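You operate a simulated robot arm through the tools that you are given. There is no shell and no other tool. Be economical: measure what you need, move in short steps, check, and stop when the job is done.

The job below is to be done with a simulated two-armed robot. You get a single attempt, and the scene is never put back.

TASK
Hold the brown temple, pull off its worn tip and set the press up with the orange tip.
Fine: one hand keeps the temple still on its rest while the other pulls; worn tip into the grey dish; temple into the nest, hinge end at the stop, then the yellow lever down; new tip laid in the guide, its open end toward the temple.

Only the result counts: the job must be done as asked and must still hold three seconds after the hand-in. Knocking over, shifting, dropping, spilling or breaking anything else fails it.

THE ROBOT
Two 7-joint arms with two-finger parallel grippers on one trunk, on a base that drives. Base frame: it is fixed to the floor where the robot stands at the start and does not move with it; the origin is under the middle of the robot, x ahead of it, y to its left, z up. Units: m, degrees, N and s.
The left shoulder is at the start at [0.07, 0.163, 1.145], the right one opposite. With the tool pointing down near the work surface each hand reaches from about 0.38 to 0.88 m from the robot's upright axis, wherever it stands, measured 20 degrees to its own side. Places, roughly: inside of the grey dish [0.8, 0, 0.8]; nest of the tip press [0.6, 0.1, 0.8]; yellow lever [0.7, 0.1, 0.9]; guide of the tip press [0.6, 0, 0.8]. Payload 3.43 kg a hand.
Tool frame (each hand has its own): the origin (TCP) lies between the finger pads and is the grasp point; the fingertips stand 0.034 m ahead of it; z points along the fingers, y is the line along which they close. The gripper opens to 0.128 m. The fingers are 0.024 m wide and 0.012 m thick; the gripper's body (0.048 by 0.13 m) begins 0.096 m behind the TCP.
Orientation is told as [roll, pitch, yaw] about the base's x, y, z axes, in that order, counted from this pose: with the fingers straight down and closing along the base's y, the tool's x points along the base's -x, its y along +y and its z along -z.

THE INTERFACE
- The arms move only by the tool arm_command. It takes "left_commands", "right_commands" or both (then of equal length, played together; a hand with none holds still); each is text: rows parted by semicolons, each of 7 numbers parted by spaces: the shift along the tool's x, y, z in units of 30 mm (1.0 is 30 mm), then the turn, a rotation vector about the tool's x, y, z in units of 4 degrees (1.0 is 4 degrees), then the gripper command, from -1 (shut) to 1 (fully open), values between in proportion. In form: dx dy dz ax ay az claw; .... A call has 1 to 12 rows; each row shifts and turns the commanded pose from where the row before left it, along the tool's axes as they then stand. A call with a number of a shift or a turn outside -1 to 1 is refused whole. Each row takes 0.2 s and may step no farther than 0.05 m and 8.6 degrees from the row before; otherwise, or with a gripper value out of range, the whole call is refused. Where a pose cannot be reached the arm comes as near as it can. A force on the tool above 60 N (or 10 N above the force at the start of the call, whichever is more), or a blocked arm, ends the call early, and 0.2 s more pass. Each finger travels about 0.153 m/s and halts on what it meets, pressing with about 22 N; the grip force reading is that of the motor and also rises with nothing between the fingers. The clock runs only during rows and for 0.2 s after the last one: add rows that do not move to give the fingers time. It gives the time, the measured TCP pose, the force on the tool (base axes), the opening and the grip force at its end, in the units of the frame above (readings bear some noise).
- Cameras (640 x 400 px; columns grow to the right, rows downward): "scene" is now at [0.1327, 0.0214, 1.3625]; the picture's right is [0.24, -0.97, 0.00], its down [-0.65, -0.16, -0.75] and it looks along [0.72, 0.18, -0.67] (base axes); focal length 258 px, centre (320, 200). "left" rides on the left gripper at [0.076, 0.011, -0.16] in its tool frame; the picture's right is [-0.15, 0.99, 0.00], its down [-0.88, -0.13, -0.46] and it looks along [-0.45, -0.07, 0.89] (tool axes); focal length 234 px, centre (320, 200). "right" rides on the right gripper at [0.076, -0.011, -0.16] in its tool frame; the picture's right is [0.15, 0.99, 0.00], its down [-0.88, 0.13, -0.46] and it looks along [-0.45, 0.07, 0.89] (tool axes); focal length 234 px, centre (320, 200). There is no depth. A picture from a camera that has moved, and an enlarged one, comes with that camera's place and axes in the base frame and with its lens.
- camera(camera): a new picture of that camera. It takes no simulated time.
- raise_lower(by): slides the trunk up (or, below 0, down) by that many m; the arms and the scene camera ride with it, the base frame stays. It gives what a move gives, with no picture.
- steer(legs): drives the robot by 1 to 6 legs, each [ahead, left, turn to the left] in m, m and degrees, along the robot's own axes; the way and the turn of a leg run together, so that a leg with both is an arc; at most 1.5 m and 180 degrees a leg. The arms and the cameras ride along, it lands a little off, and it stops where it bumps. It gives what a move gives.
- head_to(pan, tilt): turns the head with the scene camera to pan (to the left, within 86 degrees either way) and tilt (down, from -29 to 69), counted from straight ahead of the robot. It gives what a move gives.
- zoom(camera, box): a new picture of the part [left, top, right, bottom] of that camera's present view, enlarged. It takes no simulated time.
- sign_off(): hands the job in; it is judged then, once.

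Go step by step. Nothing tells you exact positions but the pictures and the camera data: compare them with the known pose of the tool, close in by small moves and look again before you grip or let go. The budget is 120 turns and 108 pictures, counting those below and the enlarged ones. Unless the task says otherwise, let go and move clear before handing in.

The tools are called after "Call:" by a JSON object that holds its "op" and its "data". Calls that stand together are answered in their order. arm_command: Moves the arms, as the interface text tells. Its arguments: {"type":"object","properties":{"left_commands":{"type":"string"},"right_commands":{"type":"string"}},"required":[]} The other tools are called the same way: raise_lower (by) slides the trunk up or down; steer (legs) drives the base; head_to (pan, tilt) turns the head that bears the scene camera; camera (camera) takes a picture; zoom (camera, box) takes an enlarged picture of a part of a camera's view; sign_off () hands the job in.

At the start:

```text
clock: 0.0
left_tool_pos: [0.6127, 0.3815, 1.1159]
left_tcp_rot: [0.0, 0.0, 0.0]
left_wrist_force: [0.9, 0.2, 0.3]
left_width: 0.128
left_grip_force: 0.1
right_tool_pos: [0.6999, -0.1763, 1.0137]
right_tcp_rot: [-0.1, 0.1, 0.0]
right_wrist_force: [0.7, 0.3, -0.4]
right_width: 0.1281
right_grip_force: 0.1
trunk travel left (down, up): [-0.625, 0.315]
robot x, y, heading: [-0.0002, 0.0028, 0.2]
head pan, tilt: [14.1, 41.7]
```

scene: 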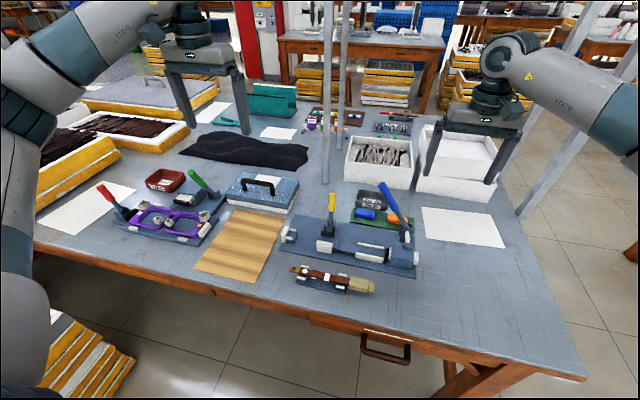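
right: 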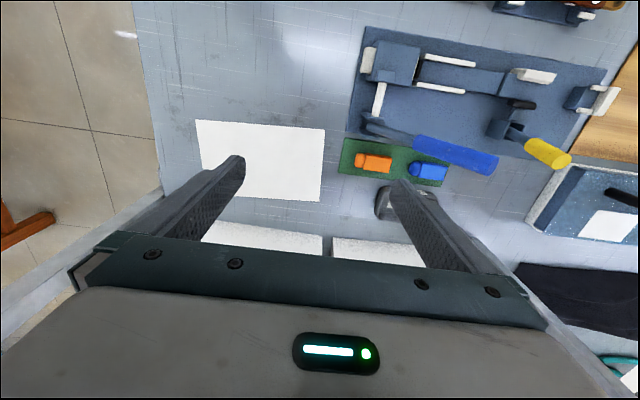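
left: 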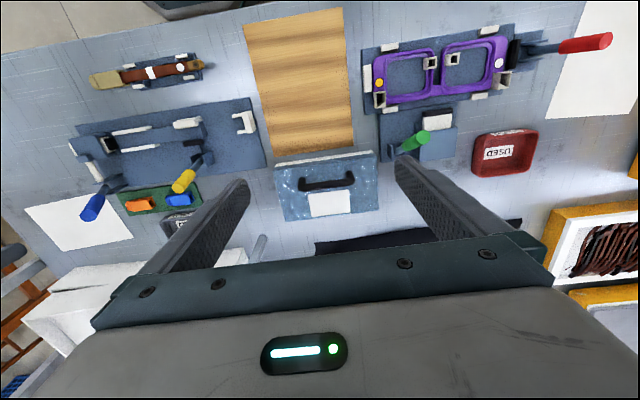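

I see the brown temple on its small rest near the table edge, the press behind it, and the green tray with an orange and a blue tip. I'll zoom in for details first.

Call:
{"op": "zoom", "data": {"camera": "scene", "box": [260, 170, 440, 300]}}

Call:
{"op": "zoom", "data": {"camera": "left", "box": [60, 30, 280, 240]}}

Call:
{"op": "zoom", "data": {"camera": "right", "box": [330, 0, 640, 220]}}

```text
3.08 times, centred on (350, 235) of scene
camera zoom: at [0.1327, 0.0214, 1.3625], right [0.24, -0.97, 0.0], down [-0.65, -0.16, -0.75], along [0.72, 0.18, -0.67], focal length 795 px, centre (228, 92)
```

zoom: 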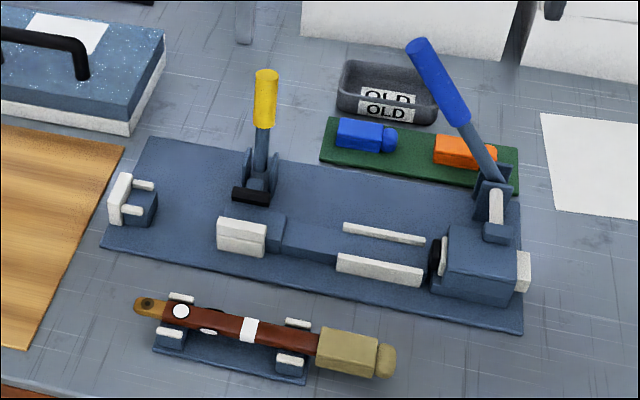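

```text
1.90 times, centred on (170, 135) of left
camera zoom: at [0.5369, 0.3918, 1.2755], right [0.15, 0.99, 0.0], down [0.88, -0.13, 0.46], along [0.45, -0.07, -0.89], focal length 446 px, centre (606, 324)
```

zoom: 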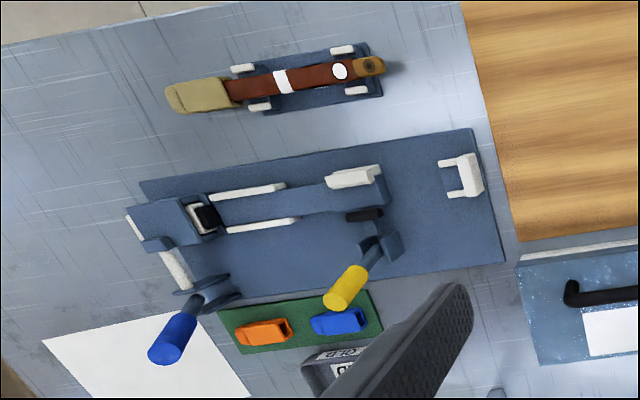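

```text
1.82 times, centred on (485, 110) of right
camera zoom: at [0.6237, -0.1868, 1.1739], right [-0.15, 0.99, 0.0], down [0.88, 0.13, 0.46], along [0.45, 0.07, -0.89], focal length 426 px, centre (20, 364)
```

zoom: 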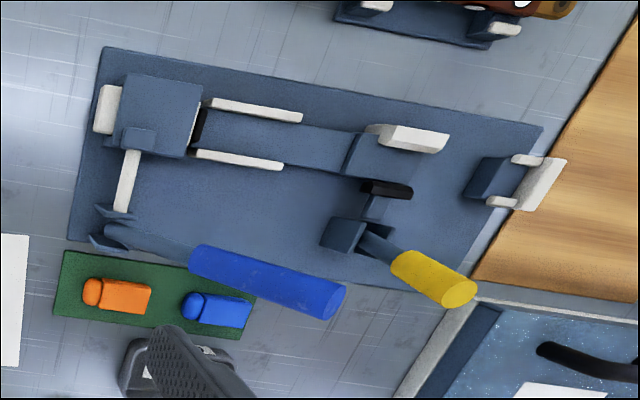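

The temple lies along y at about x=0.48, with its hinge near y=0.18 and the worn tip from about y=0.035 to -0.026. I'll move the left hand to look at the rest and press from above.

Call:
{"op": "arm_command", "data": {"left_commands": "0.63 -0.9 0.39 0 0 0 1;0.63 -0.9 0.39 0 0 0 1;0.63 -0.9 0.39 0 0 0 1;0.63 -0.9 0.39 0 0 0 1;0.63 -0.9 0.39 0 0 0 1;0.63 -0.9 0.39 0 0 0 1;0.63 -0.9 0.39 0 0 0 1;0.63 -0.9 0.39 0 0 0 1;0.63 -0.9 0.39 0 0 0 1;0.63 -0.9 0.39 0 0 0 1;0 0 0 0 0 0 1"}}

Call:
{"op": "camera", "data": {"camera": "left"}}

```text
clock: 2.4
left_tool_pos: [0.4252, 0.1127, 0.998]
left_tcp_rot: [0.0, 0.0, 0.0]
left_wrist_force: [0.0, 0.3, -0.2]
left_width: 0.1282
left_grip_force: 0.0
right_tool_pos: [0.6993, -0.1748, 1.0143]
right_tcp_rot: [0.0, 0.0, -0.1]
right_wrist_force: [-0.1, 1.1, 1.2]
right_width: 0.128
right_grip_force: 0.1
trunk travel left (down, up): [-0.625, 0.315]
robot x, y, heading: [-0.0014, 0.0017, 0.2]
head pan, tilt: [14.1, 41.7]
```

```text
101 pictures are left
camera left: at [0.3494, 0.1232, 1.1579], right [0.15, 0.99, 0.0], down [0.88, -0.13, 0.46], along [0.45, -0.07, -0.89], focal length 234 px, centre (320, 200)
```

left: 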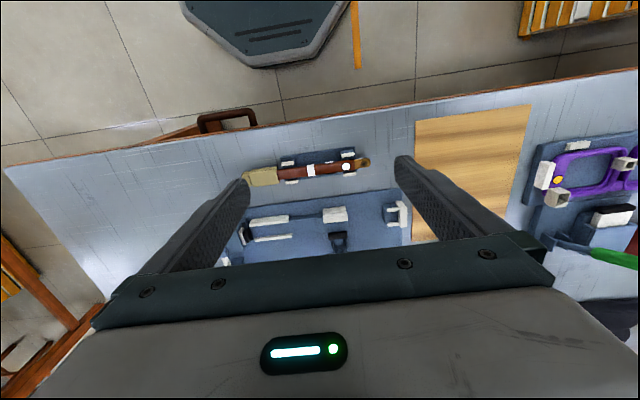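

The view is usable; I'll enlarge it.

Call:
{"op": "zoom", "data": {"camera": "left", "box": [230, 140, 420, 260]}}

Call:
{"op": "arm_command", "data": {"left_commands": "-1 0 0 0 0 0 1;-1 0 0 0 0 0 1;-1 0 0 0 0 0 1;-1 0 0 0 0 0 1;0 0 0 0 0 0 1"}}

Call:
{"op": "zoom", "data": {"camera": "left", "box": [200, 40, 440, 240]}}

```text
3.33 times, centred on (325, 200) of left
camera zoom: at [0.3494, 0.1232, 1.1579], right [0.15, 0.99, 0.0], down [0.88, -0.13, 0.46], along [0.45, -0.07, -0.89], focal length 781 px, centre (303, 200)
```

zoom: 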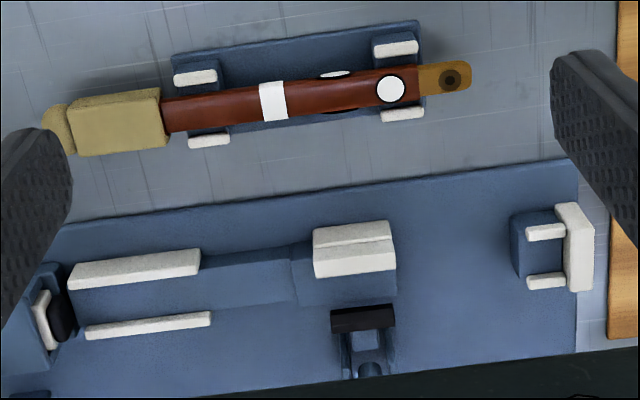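

```text
clock: 3.6
left_tool_pos: [0.5456, 0.1125, 0.9947]
left_tcp_rot: [-0.1, -0.1, 0.0]
left_wrist_force: [-0.3, 0.9, -0.2]
left_width: 0.1281
left_grip_force: 0.1
right_tool_pos: [0.7001, -0.1765, 1.0152]
right_tcp_rot: [0.1, 0.0, 0.0]
right_wrist_force: [0.0, 0.0, -0.3]
right_width: 0.128
right_grip_force: 0.0
trunk travel left (down, up): [-0.625, 0.315]
robot x, y, heading: [-0.0031, -0.003, -0.0]
head pan, tilt: [14.1, 41.7]
```

```text
2.00 times, centred on (320, 140) of left
camera zoom: at [0.4702, 0.1229, 1.1555], right [0.15, 0.99, 0.0], down [0.88, -0.13, 0.46], along [0.45, -0.07, -0.89], focal length 468 px, centre (320, 320)
```

zoom: 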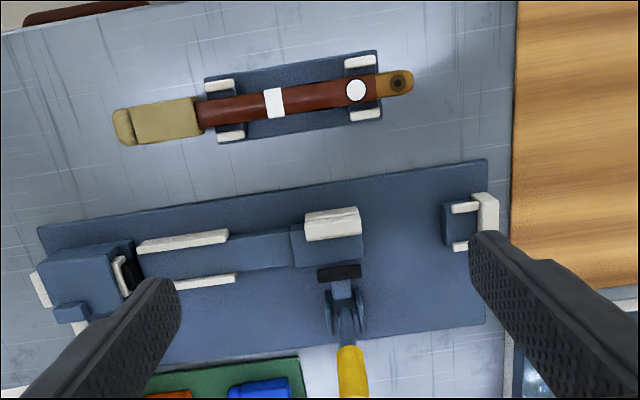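

I need to know how the yellow lever and nest are shaped, so I'll take close zooms from two cameras.

Call:
{"op": "zoom", "data": {"camera": "scene", "box": [310, 180, 370, 260]}}

Call:
{"op": "zoom", "data": {"camera": "scene", "box": [280, 255, 380, 300]}}

Call:
{"op": "zoom", "data": {"camera": "right", "box": [460, 40, 640, 180]}}

```text
5.00 times, centred on (340, 220) of scene
camera zoom: at [0.1322, 0.0214, 1.3626], right [0.24, -0.97, 0.0], down [-0.65, -0.16, -0.75], along [0.72, 0.18, -0.67], focal length 1292 px, centre (220, 100)
```

zoom: 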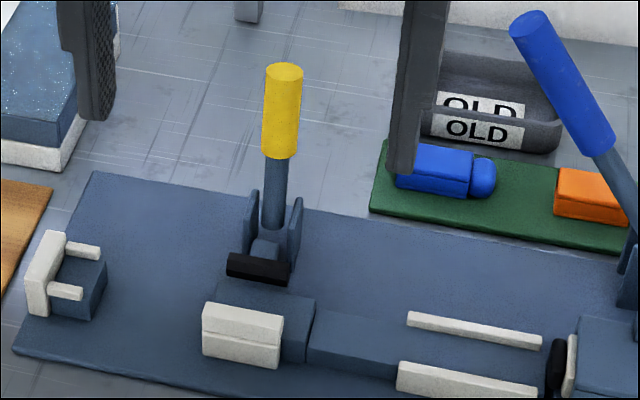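

```text
6.40 times, centred on (330, 278) of scene
camera zoom: at [0.1322, 0.0214, 1.3626], right [0.24, -0.97, 0.0], down [-0.65, -0.16, -0.75], along [0.72, 0.18, -0.67], focal length 1654 px, centre (256, -296)
```

zoom: 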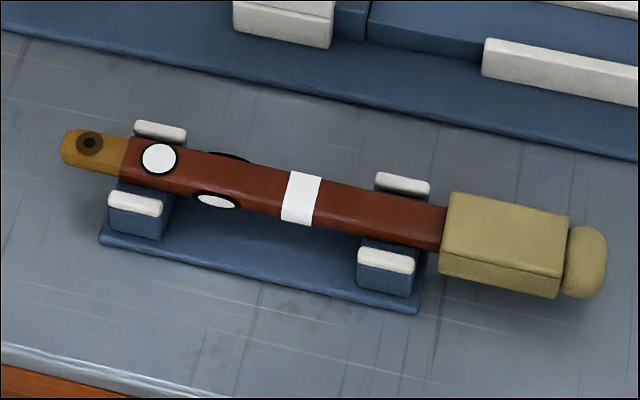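

```text
2.86 times, centred on (550, 110) of right
camera zoom: at [0.6233, -0.1869, 1.1742], right [-0.15, 0.99, 0.0], down [0.88, 0.13, 0.46], along [0.45, 0.07, -0.89], focal length 669 px, centre (-337, 457)
```

zoom: 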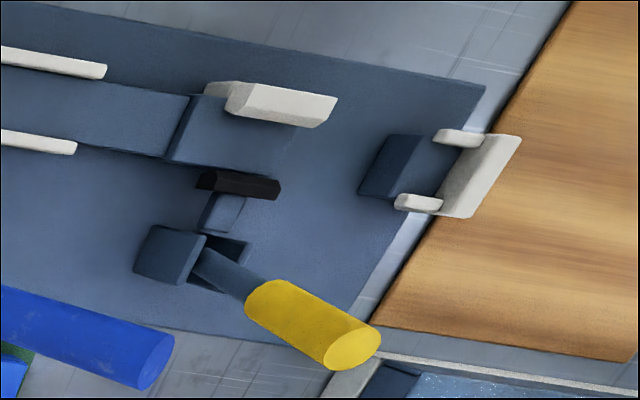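

Geometry is now clear: hinge end at y≈0.185, tip border at y≈0.035, x≈0.479; the stop face is at y≈0.228, the nest at y 0.095–0.137 and the guide at y -0.04–0.03. I'll turn both hands so the fingers close along x.

Call:
{"op": "arm_command", "data": {"left_commands": "0 0 0 0 0 1 1;0 0 0 0 0 1 1;0 0 0 0 0 1 1;0 0 0 0 0 1 1;0 0 0 0 0 1 1;0 0 0 0 0 1 1;0 0 0 0 0 1 1;0 0 0 0 0 1 1;0 0 0 0 0 1 1;0 0 0 0 0 1 1;0 0 0 0 0 1 1;0 0 0 0 0 1 1", "right_commands": "0 0 0 0 0 -1 1;0 0 0 0 0 -1 1;0 0 0 0 0 -1 1;0 0 0 0 0 -1 1;0 0 0 0 0 -1 1;0 0 0 0 0 -1 1;0 0 0 0 0 -1 1;0 0 0 0 0 -1 1;0 0 0 0 0 -1 1;0 0 0 0 0 -1 1;0 0 0 0 0 -1 1;0 0 0 0 0 -1 1"}}

Call:
{"op": "arm_command", "data": {"left_commands": "0 0 0 0 0 1 1;0 0 0 0 0 1 1;0 0 0 0 0 1 1;0 0 0 0 0 1 1;0 0 0 0 0 1 1;0 0 0 0 0 1 1;0 0 0 0 0 1 1;0 0 0 0 0 1 1;0 0 0 0 0 1 1;0 0 0 0 0 1 1;0 0 0 0 0 0.5 1;0 0 0 0 0 0 1", "right_commands": "0 0 0 0 0 -1 1;0 0 0 0 0 -1 1;0 0 0 0 0 -1 1;0 0 0 0 0 -1 1;0 0 0 0 0 -1 1;0 0 0 0 0 -1 1;0 0 0 0 0 -1 1;0 0 0 0 0 -1 1;0 0 0 0 0 -1 1;0 0 0 0 0 -1 1;0 0 0 0 0 -0.5 1;0 0 0 0 0 0 1"}}

Call:
{"op": "camera", "data": {"camera": "left"}}

Call:
{"op": "camera", "data": {"camera": "right"}}

```text
clock: 6.2
left_tool_pos: [0.5429, 0.1106, 1.0004]
left_tcp_rot: [0.0, -0.1, -48.0]
left_wrist_force: [-0.5, -0.1, 0.2]
left_width: 0.1282
left_grip_force: 0.1
right_tool_pos: [0.6997, -0.176, 1.0144]
right_tcp_rot: [0.0, 0.0, 40.0]
right_wrist_force: [-0.3, 0.1, -0.4]
right_width: 0.1277
right_grip_force: 0.0
right hand out of reach, approached as far as the arm can: row 11, 12
trunk travel left (down, up): [-0.625, 0.315]
robot x, y, heading: [0.0006, -0.0021, 0.2]
head pan, tilt: [14.1, 41.7]
```

```text
clock: 8.8
left_tool_pos: [0.5425, 0.1005, 0.9984]
left_tcp_rot: [0.0, 0.0, -73.9]
left_wrist_force: [-0.2, 0.4, 0.3]
left_width: 0.1278
left_grip_force: 0.1
left hand out of reach, approached as far as the arm can: row 7, 8, 9, 10, 11
right_tool_pos: [0.6927, -0.1754, 1.0131]
right_tcp_rot: [0.0, -0.1, 43.9]
right_wrist_force: [0.5, 0.6, -0.1]
right_width: 0.128
right_grip_force: 0.0
right hand out of reach, approached as far as the arm can: row 1, 2, 3, 4, 5, 6, 7, 8, 9, 10
trunk travel left (down, up): [-0.625, 0.315]
robot x, y, heading: [0.0044, -0.0046, 0.1]
head pan, tilt: [14.1, 41.7]
```

```text
95 pictures are left
camera left: at [0.5327, 0.1754, 1.1585], right [0.99, 0.13, 0.0], down [0.12, -0.88, 0.46], along [0.06, -0.45, -0.89], focal length 234 px, centre (320, 200)
```

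left: 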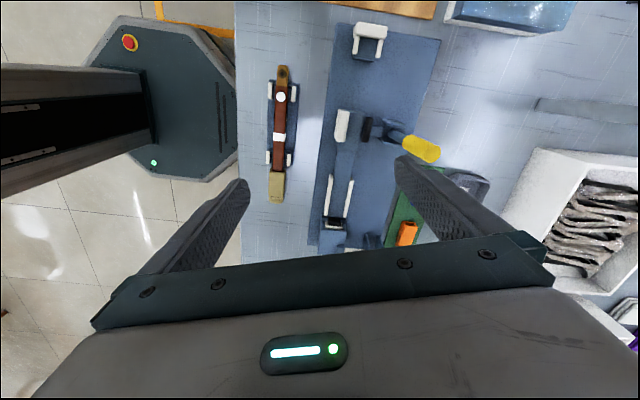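

```text
94 pictures are left
camera right: at [0.6456, -0.2346, 1.1744], right [-0.79, 0.61, 0.0], down [0.54, 0.7, 0.46], along [0.28, 0.36, -0.89], focal length 234 px, centre (320, 200)
```

right: 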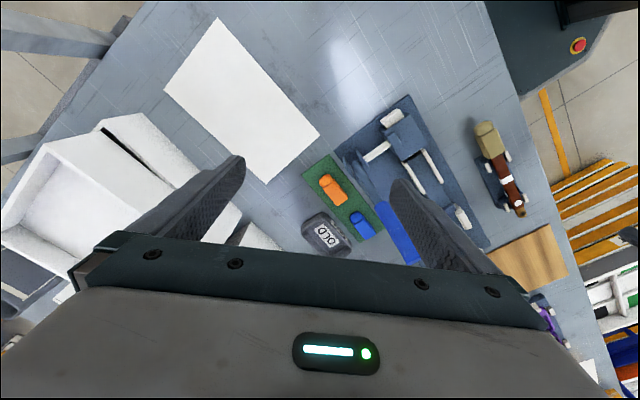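

The inward yaw is limited at these poses. I'll bring both hands nearer to the working place and test the turn there.

Call:
{"op": "arm_command", "data": {"left_commands": "0.381 -0.122 0 0 0 0 1;0.381 -0.122 0 0 0 0 1;0.381 -0.122 0 0 0 0 1;0.381 -0.122 0 0 0 0 1;0.381 -0.122 0 0 0 0 1;0.381 -0.122 0 0 0 0 1;0.381 -0.122 0 0 0 0 1;0.381 -0.122 0 0 0 0 1;0.381 -0.122 0 0 0 0 1", "right_commands": "0.168 0.96 0 0 0 0 1;0.168 0.96 0 0 0 0 1;0.168 0.96 0 0 0 0 1;0.168 0.96 0 0 0 0 1;0.168 0.96 0 0 0 0 1;0.168 0.96 0 0 0 0 1;0.168 0.96 0 0 0 0 1;0.168 0.96 0 0 0 0 1;0.168 0.96 0 0 0 0 1"}}

Call:
{"op": "arm_command", "data": {"left_commands": "0 0 0 0 0 1 1;0 0 0 0 0 1 1;0 0 0 0 0 1 1;0 0 0 0 0 1 1;0 0 0 0 0 0 1;0 0 0 0 0 0 1;0 0 0 0 0 0 1;0 0 0 0 0 0 1;0 0 0 0 0 0 1;0 0 0 0 0 0 1;0 0 0 0 0 0 1;0 0 0 0 0 0 1", "right_commands": "0 0 0 0 0 -1 1;0 0 0 0 0 -1 1;0 0 0 0 0 -1 1;0 0 0 0 0 -1 1;0 0 0 0 0 -1 1;0 0 0 0 0 -1 1;0 0 0 0 0 -1 1;0 0 0 0 0 -1 1;0 0 0 0 0 -1 1;0 0 0 0 0 -1 1;0 0 0 0 0 -1 1;0 0 0 0 0 -0.5 1"}}

```text
clock: 10.8
left_tool_pos: [0.4817, 0.1903, 0.997]
left_tcp_rot: [-0.1, -0.1, -73.9]
left_wrist_force: [-0.3, 0.8, -0.1]
left_width: 0.1284
left_grip_force: 0.2
right_tool_pos: [0.4751, -0.0273, 1.0155]
right_tcp_rot: [-0.1, 0.1, 45.9]
right_wrist_force: [-0.4, 0.3, 0.8]
right_width: 0.1283
right_grip_force: 0.0
trunk travel left (down, up): [-0.625, 0.315]
robot x, y, heading: [-0.0018, 0.0013, 0.2]
head pan, tilt: [14.1, 41.7]
```

```text
clock: 13.4
left_tool_pos: [0.4767, 0.1841, 0.9995]
left_tcp_rot: [0.0, 0.0, -77.7]
left_wrist_force: [-0.2, 0.5, 0.0]
left_width: 0.128
left_grip_force: 0.0
left hand out of reach, approached as far as the arm can: row 1, 2, 3, 4
right_tool_pos: [0.4722, -0.0365, 1.0215]
right_tcp_rot: [0.0, 0.0, 91.5]
right_wrist_force: [0.2, -0.3, -0.2]
right_width: 0.128
right_grip_force: 0.0
right hand out of reach, approached as far as the arm can: row 12
trunk travel left (down, up): [-0.625, 0.315]
robot x, y, heading: [-0.0006, -0.0022, -0.0]
head pan, tilt: [14.1, 41.7]
```

Right reaches +90; left stalls at -78. I'll test the other way round for the left hand (+90), over the press side where it will be needed.

Call:
{"op": "arm_command", "data": {"left_commands": "0.3 1 0 0 0 -1 1;0.3 1 0 0 0 -1 1;0 0 0 0 0 -1 1;0 0 0 0 0 -1 1;0 0 0 0 0 -1 1;0 0 0 0 0 -1 1;0 0 0 0 0 -1 1;0 0 0 0 0 -1 1;0 0 0 0 0 -1 1;0 0 0 0 0 -1 1;0 0 0 0 0 -1 1;0 0 0 0 0 -1 1"}}

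Call:
{"op": "arm_command", "data": {"left_commands": "0 0 0 0 0 -1 1;0 0 0 0 0 -1 1;0 0 0 0 0 -1 1;0 0 0 0 0 -1 1;0 0 0 0 0 -1 1;0 0 0 0 0 -1 1;0 0 0 0 0 -1 1;0 0 0 0 0 -1 1;0 0 0 0 0 -1 1;0 0 0 0 0 -1 1;0 0 0 0 0 -1 1;0 0 0 0 0 -1 1"}}

Call:
{"op": "arm_command", "data": {"left_commands": "0 0 0 0 0 -1 1;0 0 0 0 0 -1 1;0 0 0 0 0 -1 1;0 0 0 0 0 -1 1;0 0 0 0 0 -1 1;0 0 0 0 0 -1 1;0 0 0 0 0 -1 1;0 0 0 0 0 -1 1;0 0 0 0 0 -1 1;0 0 0 0 0 -1 1;0 0 0 0 0 -1 1;0 0 0 0 0 -1 1"}}

Call:
{"op": "arm_command", "data": {"left_commands": "0 0 0 0 0 -1 1;0 0 0 0 0 -1 1;0 0 0 0 0 -1 1;0 0 0 0 0 -1 1;0 0 0 0 0 -1 1;0 0 0 0 0 -1 1"}}

```text
clock: 16.0
left_tool_pos: [0.5096, 0.1953, 1.0012]
left_tcp_rot: [-0.1, 0.0, -29.6]
left_wrist_force: [0.3, -0.3, 0.1]
left_width: 0.1279
left_grip_force: 0.1
left hand out of reach, approached as far as the arm can: row 1, 2
right_tool_pos: [0.4715, -0.0355, 1.0216]
right_tcp_rot: [0.1, 0.0, 91.4]
right_wrist_force: [-0.8, 0.4, -1.1]
right_width: 0.1278
right_grip_force: 0.1
trunk travel left (down, up): [-0.625, 0.315]
robot x, y, heading: [-0.0005, -0.0005, 0.0]
head pan, tilt: [14.1, 41.7]
```

```text
clock: 18.6
left_tool_pos: [0.5114, 0.1962, 1.0006]
left_tcp_rot: [0.0, -0.1, 18.4]
left_wrist_force: [-0.3, 0.1, -0.2]
left_width: 0.1278
left_grip_force: 0.1
right_tool_pos: [0.4725, -0.0361, 1.0217]
right_tcp_rot: [0.1, -0.1, 91.4]
right_wrist_force: [0.2, -0.2, -0.1]
right_width: 0.1281
right_grip_force: 0.0
trunk travel left (down, up): [-0.625, 0.315]
robot x, y, heading: [-0.0015, 0.0015, -0.1]
head pan, tilt: [14.1, 41.7]
```

```text
clock: 21.2
left_tool_pos: [0.5098, 0.1957, 1.0012]
left_tcp_rot: [0.1, 0.0, 66.3]
left_wrist_force: [0.9, 0.1, -0.5]
left_width: 0.1279
left_grip_force: 0.1
right_tool_pos: [0.471, -0.0357, 1.0218]
right_tcp_rot: [0.1, 0.0, 91.4]
right_wrist_force: [0.3, -0.5, 0.2]
right_width: 0.1281
right_grip_force: 0.0
trunk travel left (down, up): [-0.625, 0.315]
robot x, y, heading: [0.0, -0.0022, -0.1]
head pan, tilt: [14.1, 41.7]
```

```text
clock: 22.6
left_tool_pos: [0.5116, 0.1981, 1.0]
left_tcp_rot: [0.0, 0.0, 90.3]
left_wrist_force: [-0.1, 0.3, 0.7]
left_width: 0.1277
left_grip_force: 0.1
right_tool_pos: [0.4717, -0.0358, 1.0216]
right_tcp_rot: [0.1, 0.0, 91.4]
right_wrist_force: [-0.1, -0.3, 0.6]
right_width: 0.1281
right_grip_force: 0.0
trunk travel left (down, up): [-0.625, 0.315]
robot x, y, heading: [0.0005, 0.0035, 0.1]
head pan, tilt: [14.1, 41.7]
```

Left works well at +90, and right at +90. Now I'll bring both above the temple: left at y≈0.12, right at y≈0, z 0.90, and look.

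Call:
{"op": "arm_command", "data": {"left_commands": "0.513 0.213 0.667 0 0 0 1;0.513 0.213 0.667 0 0 0 1;0.513 0.213 0.667 0 0 0 1;0.513 0.213 0.667 0 0 0 1;0.513 0.213 0.667 0 0 0 1;0 0 0 0 0 0 1", "right_commands": "-0.24 -0.049 0.8 0 0 0.07 1;-0.24 -0.049 0.8 0 0 0.07 1;-0.24 -0.049 0.8 0 0 0.07 1;-0.24 -0.049 0.8 0 0 0.07 1;-0.24 -0.049 0.8 0 0 0.07 1;0 0 0 0 0 0 1"}}

Call:
{"op": "camera", "data": {"camera": "left"}}

Call:
{"op": "camera", "data": {"camera": "right"}}

Call:
{"op": "camera", "data": {"camera": "scene"}}

```text
clock: 24.1
left_tool_pos: [0.4797, 0.1236, 0.9005]
left_tcp_rot: [0.0, -0.2, 90.8]
left_wrist_force: [1.2, 5.7, 0.1]
left_width: 0.1281
left_grip_force: 0.1
right_tool_pos: [0.4717, -0.0231, 0.952]
right_tcp_rot: [-0.1, 0.3, 90.3]
right_wrist_force: [-0.7, -6.3, -0.5]
right_width: 0.1279
right_grip_force: 0.0
right hand out of reach, approached as far as the arm can: row 1, 2, 4
trunk travel left (down, up): [-0.625, 0.315]
robot x, y, heading: [-0.0011, -0.0027, -0.0]
head pan, tilt: [14.1, 41.7]
stopped in row 6 (left hand): the force on the tool passed its limit (the readings are from after the stop); the commanded pose is now the measured one
```

```text
93 pictures are left
camera left: at [0.4697, 0.0463, 1.0599], right [-0.99, 0.13, 0.0], down [0.12, 0.88, 0.46], along [0.06, 0.46, -0.89], focal length 234 px, centre (320, 200)
```

left: 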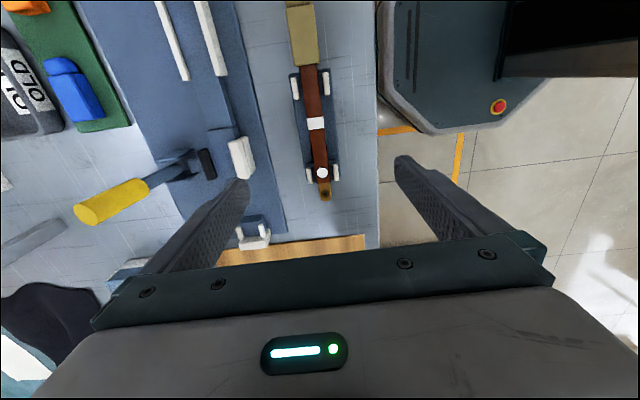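

```text
92 pictures are left
camera right: at [0.4823, -0.0978, 1.1122], right [-0.99, -0.15, 0.0], down [-0.14, 0.88, 0.45], along [-0.07, 0.45, -0.89], focal length 234 px, centre (320, 200)
```

right: 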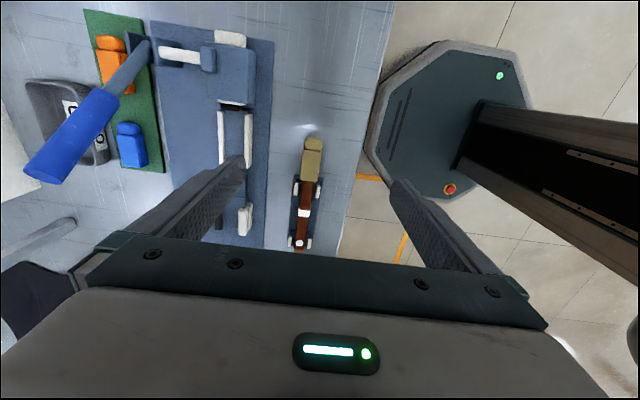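

```text
91 pictures are left
camera scene: at [0.1326, 0.0212, 1.3625], right [0.24, -0.97, 0.0], down [-0.65, -0.16, -0.75], along [0.72, 0.18, -0.67], focal length 258 px, centre (320, 200)
```

scene: 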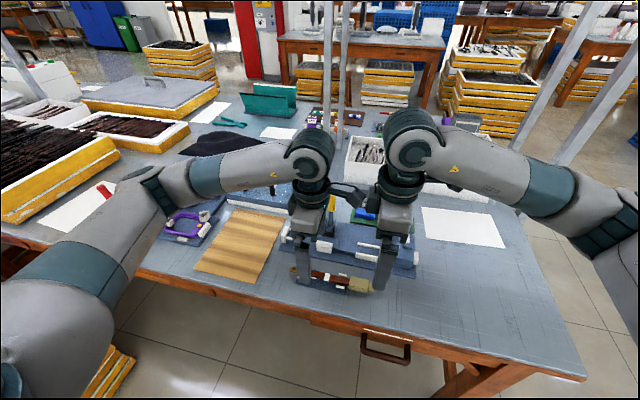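

The left wrist camera bracket touched the right gripper lightly. I'll back the right hand off and lean both hands apart (left 15° toward +y, right 20° toward -y); pads stay parallel, so gripping still works.

Call:
{"op": "arm_command", "data": {"right_commands": "1 0 0 0 0 0 1;1 0 0 0 0 0 1;0 0 0 0 -1 0 1;0 0 0 0 -1 0 1;0 0 0 0 -1 0 1;0 0 0 0 -1 0 1;0 0 0 0 -1 0 1;0 0 0 0 0 0 1", "left_commands": "0 0 0 0 0 0 1;0 0 0 0 0 0 1;0 0 0 0 1 0 1;0 0 0 0 1 0 1;0 0 0 0 1 0 1;0 0 0 0 0.75 -0.2 1;0 0 0 0 0 0 1;0 0 0 0 0 0 1"}}

Call:
{"op": "camera", "data": {"camera": "left"}}

Call:
{"op": "camera", "data": {"camera": "right"}}

```text
clock: 25.9
left_tool_pos: [0.4802, 0.1234, 0.899]
left_tcp_rot: [0.3, 14.8, 91.6]
left_wrist_force: [0.6, 0.0, 0.3]
left_width: 0.128
left_grip_force: 0.0
right_tool_pos: [0.4713, -0.0224, 0.953]
right_tcp_rot: [-0.1, 0.3, 90.3]
right_wrist_force: [-0.5, 0.5, -0.2]
right_width: 0.1277
right_grip_force: 0.0
right hand out of reach, approached as far as the arm can: row 1, 2, 3, 4, 5, 6, 7
trunk travel left (down, up): [-0.625, 0.315]
robot x, y, heading: [0.0005, -0.0028, -0.0]
head pan, tilt: [14.1, 41.7]
```

```text
90 pictures are left
camera left: at [0.47, 0.0893, 1.0744], right [-0.99, 0.12, -0.03], down [0.11, 0.97, 0.22], along [0.06, 0.21, -0.98], focal length 234 px, centre (320, 200)
```

left: 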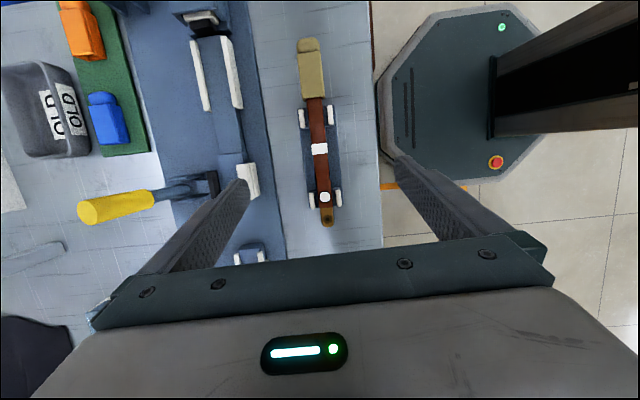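

```text
89 pictures are left
camera right: at [0.4823, -0.0971, 1.1121], right [-0.99, -0.15, 0.0], down [-0.14, 0.88, 0.45], along [-0.07, 0.45, -0.89], focal length 234 px, centre (320, 200)
```

right: 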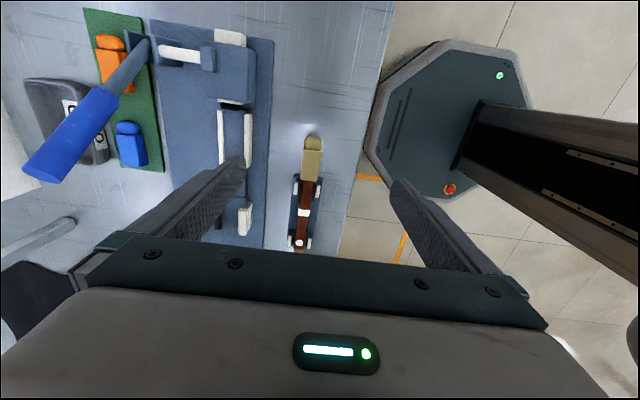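

The right wrist is at its limit at +90, so I'll turn it to -90 (its comfortable side), moving away from the left hand meanwhile.

Call:
{"op": "arm_command", "data": {"right_commands": "0 0 0 0 0 1 1;0 0 0 0 0 1 1;0.4 -0.1 -0.3 0 0 1 1;0.4 -0.2 -0.3 0 0 1 1;0.4 -0.2 -0.3 0 0 1 1;0.4 -0.2 0 0 0 1 1;0.4 -0.2 0 0 0 1 1;0.3 -0.3 0 0 0 1 1;0.3 -0.3 0 0 0 1 1;0.2 -0.3 0 0 0 1 1;0 0 0 0 0 1 1;0 0 0 0 0 1 1"}}

Call:
{"op": "arm_command", "data": {"right_commands": "0 0 0 0 0 1 1;0 0 0 0 0 1 1;0 0 0 0 0 1 1;0 0 0 0 0 1 1;0 0 0 0 0 1 1;0 0 0 0 0 1 1;0 0 0 0 0 1 1;0 0 0 0 0 1 1;0 0 0 0 0 1 1;0 0 0 0 0 1 1;0 0 0 0 0 1 1;0 0 0 0 0 1 1"}}

Call:
{"op": "arm_command", "data": {"right_commands": "0 0 0 0 0 1 1;0 0 0 0 0 1 1;0 0 0 0 0 1 1;0 0 0 0 0 1 1;0 0 0 0 0 1 1;0 0 0 0 0 1 1;0 0 0 0 0 1 1;0 0 0 0 0 1 1;0 0 0 0 0 1 1;0 0 0 0 0 1 1;0 0 0 0 0 1 1;0 0 0 0 0 1 1"}}

Call:
{"op": "arm_command", "data": {"right_commands": "0 0 0 0 0 1 1;0 0 0 0 0 1 1;0 0 0 0 0 1 1;0 0 0 0 0 1 1;0 0 0 0 0 1 1;0 0 0 0 0 1 1;0 0 0 0 0 1 1;0 0 0 0 0 1 1;0 0 0 0 0 1 1"}}

```text
clock: 28.6
left_tool_pos: [0.4801, 0.1238, 0.9009]
left_tcp_rot: [0.2, 14.7, 91.5]
left_wrist_force: [0.0, -0.1, -0.3]
left_width: 0.1282
left_grip_force: 0.1
right_tool_pos: [0.4955, -0.1233, 0.9793]
right_tcp_rot: [-0.1, 0.1, 42.3]
right_wrist_force: [0.3, -1.0, 0.0]
right_width: 0.1276
right_grip_force: 0.0
trunk travel left (down, up): [-0.625, 0.315]
robot x, y, heading: [-0.0007, -0.001, 0.2]
head pan, tilt: [14.1, 41.7]
```

```text
clock: 31.1
left_tool_pos: [0.4798, 0.1224, 0.8996]
left_tcp_rot: [0.3, 14.6, 91.6]
left_wrist_force: [0.6, 0.2, -0.5]
left_width: 0.1279
left_grip_force: 0.1
right_tool_pos: [0.4954, -0.1232, 0.9803]
right_tcp_rot: [-0.3, -0.1, -5.8]
right_wrist_force: [-0.4, -0.6, -0.1]
right_width: 0.1281
right_grip_force: 0.1
trunk travel left (down, up): [-0.625, 0.315]
robot x, y, heading: [-0.0001, 0.0002, 0.2]
head pan, tilt: [14.1, 41.7]
```

```text
clock: 33.8
left_tool_pos: [0.4802, 0.1233, 0.9006]
left_tcp_rot: [0.2, 14.7, 91.6]
left_wrist_force: [-0.1, 0.0, 0.2]
left_width: 0.1282
left_grip_force: 0.0
right_tool_pos: [0.4941, -0.1244, 0.9803]
right_tcp_rot: [-0.1, -0.1, -53.7]
right_wrist_force: [0.6, 0.2, 0.9]
right_width: 0.1285
right_grip_force: 0.2
trunk travel left (down, up): [-0.625, 0.315]
robot x, y, heading: [-0.0016, -0.0019, 0.1]
head pan, tilt: [14.1, 41.7]
```

```text
clock: 35.8
left_tool_pos: [0.4797, 0.1219, 0.8999]
left_tcp_rot: [0.2, 14.7, 91.5]
left_wrist_force: [0.8, -0.4, 0.4]
left_width: 0.1277
left_grip_force: 0.1
right_tool_pos: [0.4939, -0.125, 0.9809]
right_tcp_rot: [0.1, -0.3, -89.7]
right_wrist_force: [-0.1, -0.3, 0.1]
right_width: 0.1278
right_grip_force: 0.1
trunk travel left (down, up): [-0.625, 0.315]
robot x, y, heading: [-0.002, -0.0012, 0.2]
head pan, tilt: [14.1, 41.7]
```

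Right is at -90. Now I lean the right hand, narrow both grippers and lower the left hand around the temple to z≈0.82.

Call:
{"op": "arm_command", "data": {"left_commands": "0 0 0 0 0 0.37 -0.1;0 0 0 0 0 0 -0.1;-0.18 0 0.67 0 0 0 -0.1;-0.18 0 0.67 0 0 0 -0.1;-0.18 0 0.67 0 0 0 -0.1;-0.18 0 0.67 0 0 0 -0.1;0 0 0 0 0 0 -0.1", "right_commands": "0 0 0 0 1 0 0.1;0 0 0 0 1 0 0.1;0 0 0 0 1 0 0.1;0 0 0 0 1 0 0.1;0 0 0 0 1 0 0.1;0 0 0 0 0 0 0.1;0 0 0 0 0 0 0.1"}}

Call:
{"op": "camera", "data": {"camera": "left"}}

Call:
{"op": "camera", "data": {"camera": "right"}}

Call:
{"op": "zoom", "data": {"camera": "scene", "box": [270, 230, 390, 305]}}

```text
clock: 37.4
left_tool_pos: [0.4806, 0.1259, 0.817]
left_tcp_rot: [-0.1, 14.7, 90.0]
left_wrist_force: [0.3, 0.5, 0.4]
left_width: 0.0576
left_grip_force: 0.1
right_tool_pos: [0.4946, -0.1236, 0.98]
right_tcp_rot: [0.0, 19.8, -89.7]
right_wrist_force: [0.5, -0.8, -0.6]
right_width: 0.0703
right_grip_force: 0.2
trunk travel left (down, up): [-0.625, 0.315]
robot x, y, heading: [-0.0012, -0.0017, 0.2]
head pan, tilt: [14.1, 41.7]
```

```text
88 pictures are left
camera left: at [0.4676, 0.0923, 0.9904], right [-0.99, 0.14, -0.04], down [0.13, 0.97, 0.22], along [0.07, 0.21, -0.98], focal length 234 px, centre (320, 200)
```

left: 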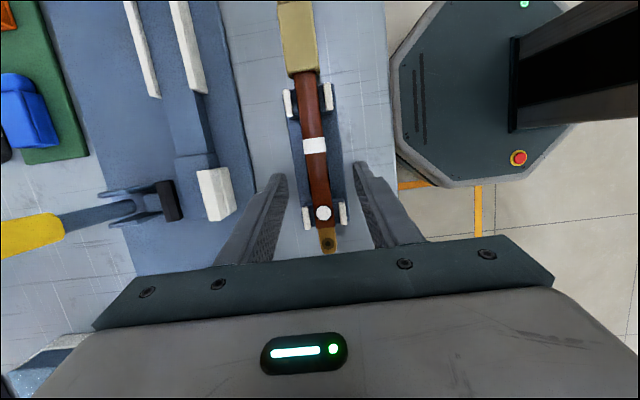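

```text
87 pictures are left
camera right: at [0.4824, -0.1064, 1.1567], right [0.99, 0.14, 0.05], down [0.14, -0.98, 0.13], along [0.07, -0.12, -0.99], focal length 234 px, centre (320, 200)
```

right: 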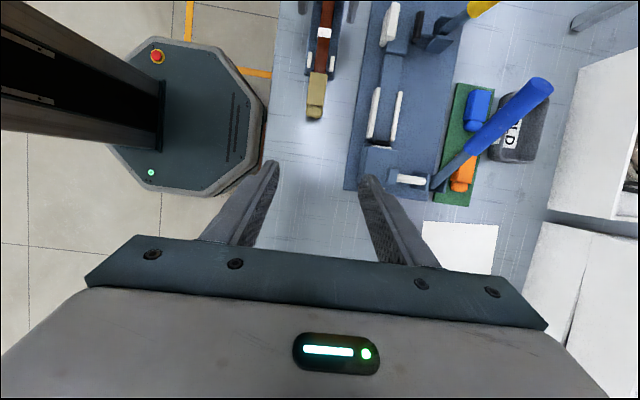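

```text
5.33 times, centred on (330, 268) of scene
camera zoom: at [0.1326, 0.0209, 1.3625], right [0.24, -0.97, 0.0], down [-0.65, -0.16, -0.75], along [0.72, 0.18, -0.67], focal length 1379 px, centre (267, -160)
```

zoom: 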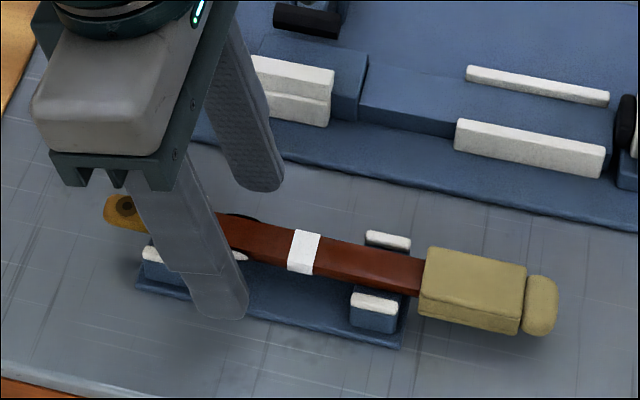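

The left fingers straddle the temple. I'll shift 8 mm toward -y, drop 3 mm, then close.

Call:
{"op": "arm_command", "data": {"left_commands": "0.23 0 0.165 0 0 0 -0.1;0 0 0 0 0 0 -0.5;0 0 0 0 0 0 -1;0 0 0 0 0 0 -1;0 0 0 0 0 0 -1"}}

Call:
{"op": "zoom", "data": {"camera": "scene", "box": [270, 230, 390, 305]}}

Call:
{"op": "zoom", "data": {"camera": "left", "box": [220, 0, 420, 270]}}

```text
clock: 38.5
left_tool_pos: [0.4799, 0.1169, 0.8132]
left_tcp_rot: [-0.1, 14.7, 90.1]
left_wrist_force: [-0.2, 0.8, 0.1]
left_width: 0.0171
left_grip_force: 21.5
right_tool_pos: [0.4939, -0.1247, 0.9808]
right_tcp_rot: [0.1, 19.6, -89.7]
right_wrist_force: [-0.5, -0.6, 0.6]
right_width: 0.0705
right_grip_force: 0.2
trunk travel left (down, up): [-0.625, 0.315]
robot x, y, heading: [-0.0037, 0.0018, 0.0]
head pan, tilt: [14.1, 41.7]
```

```text
5.33 times, centred on (330, 268) of scene
camera zoom: at [0.1327, 0.0213, 1.3625], right [0.24, -0.97, 0.0], down [-0.65, -0.16, -0.75], along [0.72, 0.18, -0.67], focal length 1379 px, centre (267, -160)
```

zoom: 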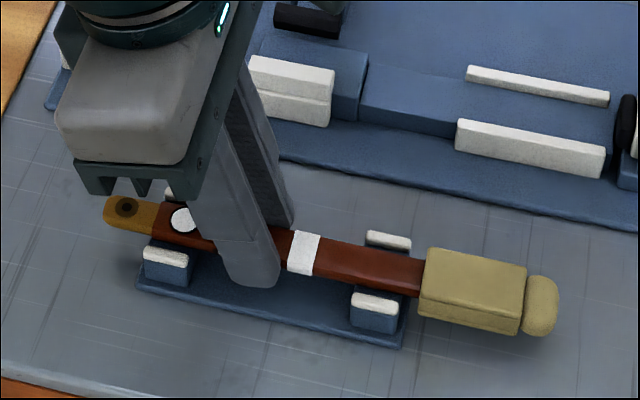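

```text
1.48 times, centred on (320, 135) of left
camera zoom: at [0.4679, 0.083, 0.9876], right [-0.99, 0.14, -0.04], down [0.13, 0.97, 0.22], along [0.07, 0.21, -0.98], focal length 347 px, centre (320, 296)
```

zoom: 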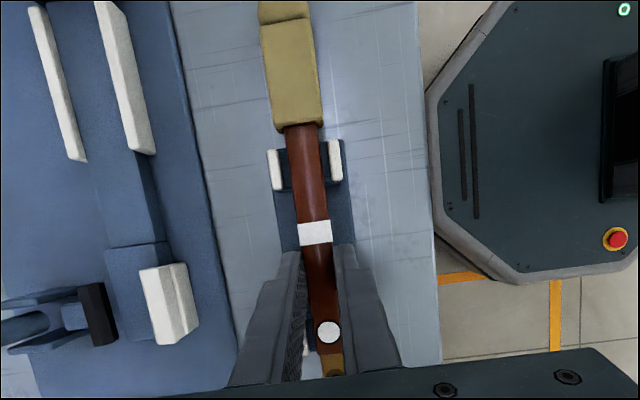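

Temple gripped (17 mm wide). Now bring the right hand above the worn tip.

Call:
{"op": "arm_command", "data": {"right_commands": "0.583 -0.107 0.778 0 0 0 0.1;0.583 -0.107 0.778 0 0 0 0.1;0.583 -0.107 0.778 0 0 0 0.1;0.583 -0.107 0.778 0 0 0 0.1;0.583 -0.107 0.778 0 0 0 0.1;0 0 0 0 0 0 0.1"}}

Call:
{"op": "zoom", "data": {"camera": "scene", "box": [270, 180, 430, 305]}}

Call:
{"op": "camera", "data": {"camera": "right"}}

```text
clock: 40.0
left_tool_pos: [0.4805, 0.1165, 0.813]
left_tcp_rot: [0.0, 14.7, 90.1]
left_wrist_force: [0.5, 0.8, -0.1]
left_width: 0.0171
left_grip_force: 21.6
right_tool_pos: [0.4772, 0.0019, 0.8986]
right_tcp_rot: [0.0, 19.8, -89.6]
right_wrist_force: [0.4, -0.2, -0.3]
right_width: 0.0705
right_grip_force: 0.1
trunk travel left (down, up): [-0.625, 0.315]
robot x, y, heading: [0.0011, 0.0028, 0.2]
head pan, tilt: [14.1, 41.7]
```

```text
3.20 times, centred on (350, 242) of scene
camera zoom: at [0.1326, 0.0208, 1.3625], right [0.24, -0.97, 0.0], down [-0.65, -0.16, -0.75], along [0.72, 0.18, -0.67], focal length 827 px, centre (224, 64)
```

zoom: 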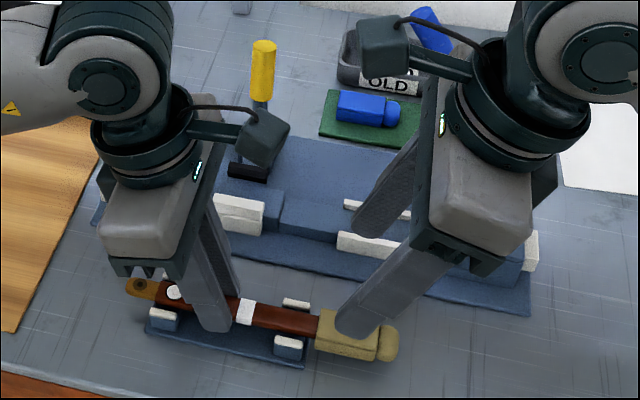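

```text
82 pictures are left
camera right: at [0.464, 0.0185, 1.0745], right [0.99, 0.14, 0.05], down [0.14, -0.98, 0.13], along [0.07, -0.12, -0.99], focal length 234 px, centre (320, 200)
```

right: 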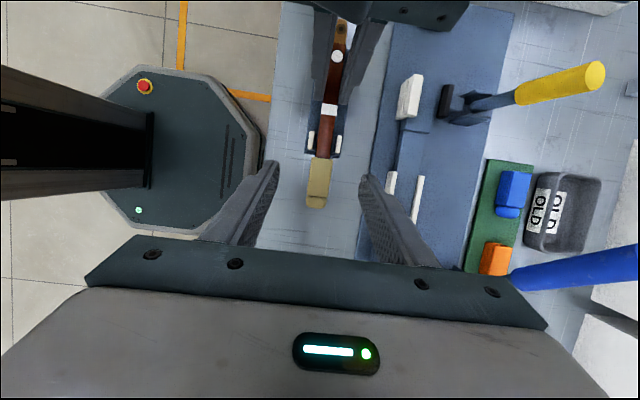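

Clear. Descend the right hand straight down over the tip to z≈0.815.

Call:
{"op": "arm_command", "data": {"right_commands": "-0.276 0 0.641 0 0 0 0.1;-0.276 0 0.641 0 0 0 0.1;-0.276 0 0.641 0 0 0 0.1;-0.276 0 0.641 0 0 0 0.1;0 0 0 0 0 0 0.1"}}

Call:
{"op": "zoom", "data": {"camera": "scene", "box": [290, 220, 410, 305]}}

Call:
{"op": "zoom", "data": {"camera": "right", "box": [220, 60, 420, 260]}}

```text
clock: 41.1
left_tool_pos: [0.4806, 0.1172, 0.8134]
left_tcp_rot: [0.0, 14.9, 90.2]
left_wrist_force: [0.4, -0.1, -1.3]
left_width: 0.0169
left_grip_force: 22.3
right_tool_pos: [0.4783, -0.0056, 0.8167]
right_tcp_rot: [0.1, 19.7, -89.6]
right_wrist_force: [0.7, -0.5, 0.4]
right_width: 0.0703
right_grip_force: 0.2
trunk travel left (down, up): [-0.625, 0.315]
robot x, y, heading: [0.0047, -0.0035, -0.1]
head pan, tilt: [14.1, 41.7]
```

```text
4.71 times, centred on (350, 262) of scene
camera zoom: at [0.1326, 0.0215, 1.3625], right [0.24, -0.97, 0.0], down [-0.65, -0.16, -0.75], along [0.72, 0.18, -0.67], focal length 1216 px, centre (179, -94)
```

zoom: 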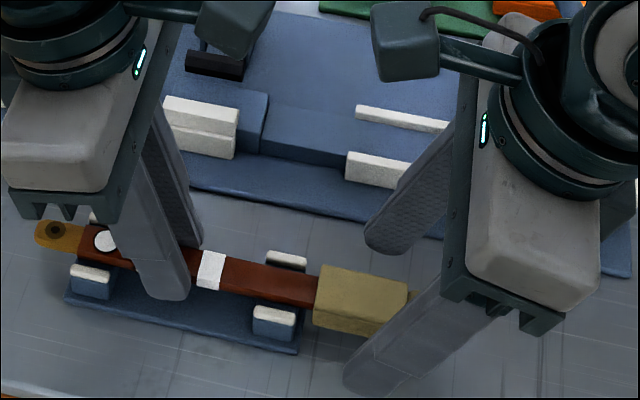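

```text
2.00 times, centred on (320, 160) of right
camera zoom: at [0.4657, 0.0115, 0.9921], right [0.99, 0.14, 0.05], down [0.14, -0.98, 0.13], along [0.07, -0.12, -0.99], focal length 468 px, centre (320, 280)
```

zoom: 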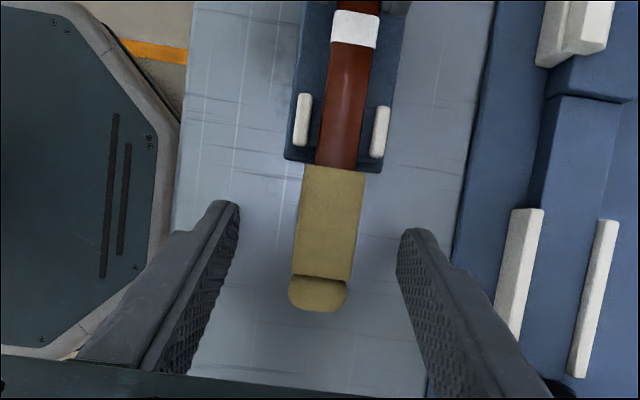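

The fingers are slightly toward the nub end; I'll shift +5 mm y and +2.5 mm x, then close.

Call:
{"op": "arm_command", "data": {"right_commands": "0.16 0.08 0.05 0 0 0 0.1;0 0 0 0 0 0 -0.3;0 0 0 0 0 0 -1;0 0 0 0 0 0 -1;0 0 0 0 0 0 -1"}}

Call:
{"op": "zoom", "data": {"camera": "scene", "box": [290, 220, 410, 305]}}

Call:
{"op": "zoom", "data": {"camera": "right", "box": [220, 60, 420, 260]}}

```text
clock: 42.4
left_tool_pos: [0.4801, 0.1164, 0.8144]
left_tcp_rot: [-0.1, 14.8, 90.0]
left_wrist_force: [3.0, 0.3, -0.5]
left_width: 0.0169
left_grip_force: 21.7
right_tool_pos: [0.4813, -0.0007, 0.8162]
right_tcp_rot: [0.0, 19.7, -89.5]
right_wrist_force: [-1.4, 0.0, -0.6]
right_width: 0.0255
right_grip_force: 22.3
trunk travel left (down, up): [-0.625, 0.315]
robot x, y, heading: [0.0006, -0.0006, -0.2]
head pan, tilt: [14.1, 41.7]
```

```text
4.71 times, centred on (350, 262) of scene
camera zoom: at [0.1327, 0.0214, 1.3625], right [0.24, -0.97, 0.0], down [-0.65, -0.16, -0.75], along [0.72, 0.18, -0.67], focal length 1216 px, centre (179, -94)
```

zoom: 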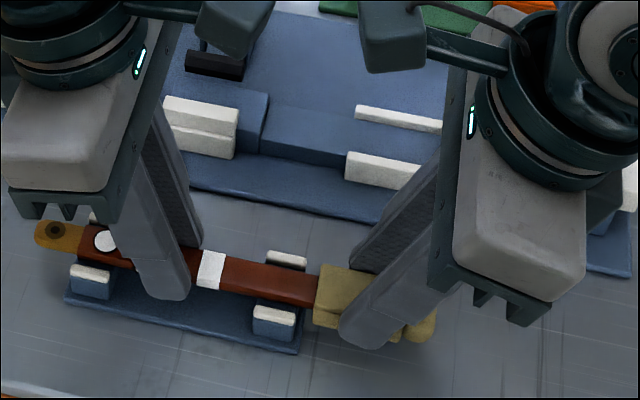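

```text
2.00 times, centred on (320, 160) of right
camera zoom: at [0.4686, 0.017, 0.9926], right [0.99, 0.14, 0.05], down [0.14, -0.98, 0.13], along [0.07, -0.12, -0.99], focal length 468 px, centre (320, 280)
```

zoom: 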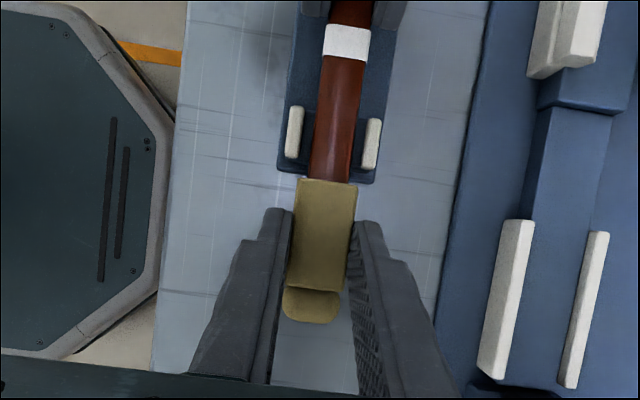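

Both grips firm. Pull the tip along -y in small steps.

Call:
{"op": "arm_command", "data": {"right_commands": "-0.125 0 -0.0455 0 0 0 -1;-0.125 0 -0.0455 0 0 0 -1;-0.125 0 -0.0455 0 0 0 -1;-0.125 0 -0.0455 0 0 0 -1;-0.125 0 -0.0455 0 0 0 -1;-0.125 0 -0.0455 0 0 0 -1"}}

Call:
{"op": "zoom", "data": {"camera": "scene", "box": [290, 220, 410, 305]}}

```text
clock: 43.8
left_tool_pos: [0.4793, 0.117, 0.8137]
left_tcp_rot: [-0.1, 14.8, 90.1]
left_wrist_force: [0.2, -0.9, -0.3]
left_width: 0.0169
left_grip_force: 22.2
right_tool_pos: [0.479, -0.0259, 0.8168]
right_tcp_rot: [0.1, 19.8, -89.6]
right_wrist_force: [0.0, -0.1, -0.2]
right_width: 0.0249
right_grip_force: 21.5
trunk travel left (down, up): [-0.625, 0.315]
robot x, y, heading: [0.0013, -0.0005, -0.2]
head pan, tilt: [14.1, 41.7]
```

```text
4.71 times, centred on (350, 262) of scene
camera zoom: at [0.1326, 0.0213, 1.3625], right [0.24, -0.97, 0.0], down [-0.65, -0.16, -0.75], along [0.72, 0.18, -0.67], focal length 1216 px, centre (179, -94)
```

zoom: 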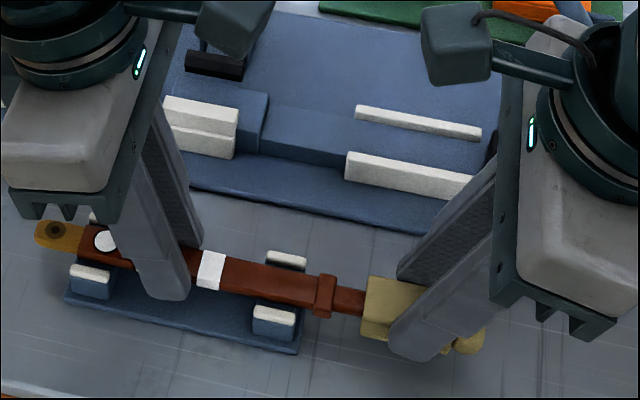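

The tip slides off with a clean core showing. Continue pulling.

Call:
{"op": "arm_command", "data": {"right_commands": "-0.15 0 -0.055 0 0 0 -1;-0.15 0 -0.055 0 0 0 -1;-0.15 0 -0.055 0 0 0 -1;-0.15 0 -0.055 0 0 0 -1;-0.2 0 -0.073 0 0 0 -1;-0.2 0 -0.073 0 0 0 -1;-0.3 0 -0.11 0 0 0 -1;-0.3 0 -0.11 0 0 0 -1;-0.3 0 -0.11 0 0 0 -1"}}

Call:
{"op": "zoom", "data": {"camera": "scene", "box": [290, 180, 450, 305]}}

Call:
{"op": "camera", "data": {"camera": "right"}}

```text
clock: 45.8
left_tool_pos: [0.4793, 0.1169, 0.8133]
left_tcp_rot: [0.0, 14.8, 90.0]
left_wrist_force: [-0.4, 0.4, -0.2]
left_width: 0.0169
left_grip_force: 21.8
right_tool_pos: [0.4806, -0.0859, 0.82]
right_tcp_rot: [0.1, 19.8, -89.7]
right_wrist_force: [0.0, -0.1, -0.5]
right_width: 0.0248
right_grip_force: 21.9
trunk travel left (down, up): [-0.625, 0.315]
robot x, y, heading: [0.0014, 0.0004, 0.1]
head pan, tilt: [14.1, 41.7]
```

```text
3.20 times, centred on (370, 242) of scene
camera zoom: at [0.1325, 0.021, 1.3625], right [0.24, -0.97, 0.0], down [-0.65, -0.16, -0.75], along [0.72, 0.18, -0.67], focal length 827 px, centre (160, 64)
```

zoom: 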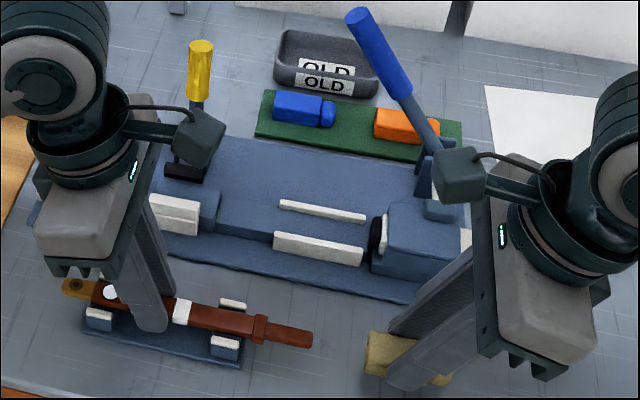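

```text
75 pictures are left
camera right: at [0.4685, -0.0691, 0.9941], right [0.99, 0.14, 0.05], down [0.14, -0.98, 0.13], along [0.07, -0.12, -0.99], focal length 234 px, centre (320, 200)
```

right: 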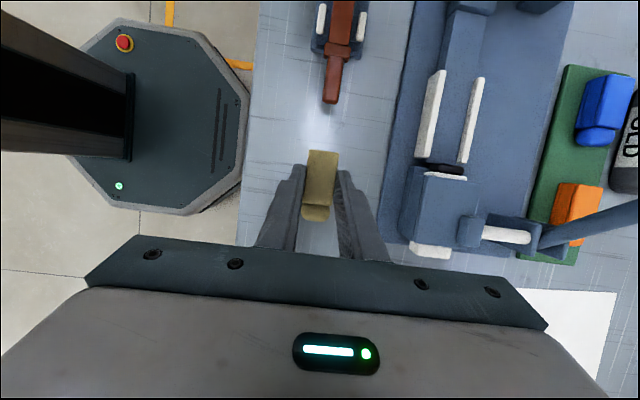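

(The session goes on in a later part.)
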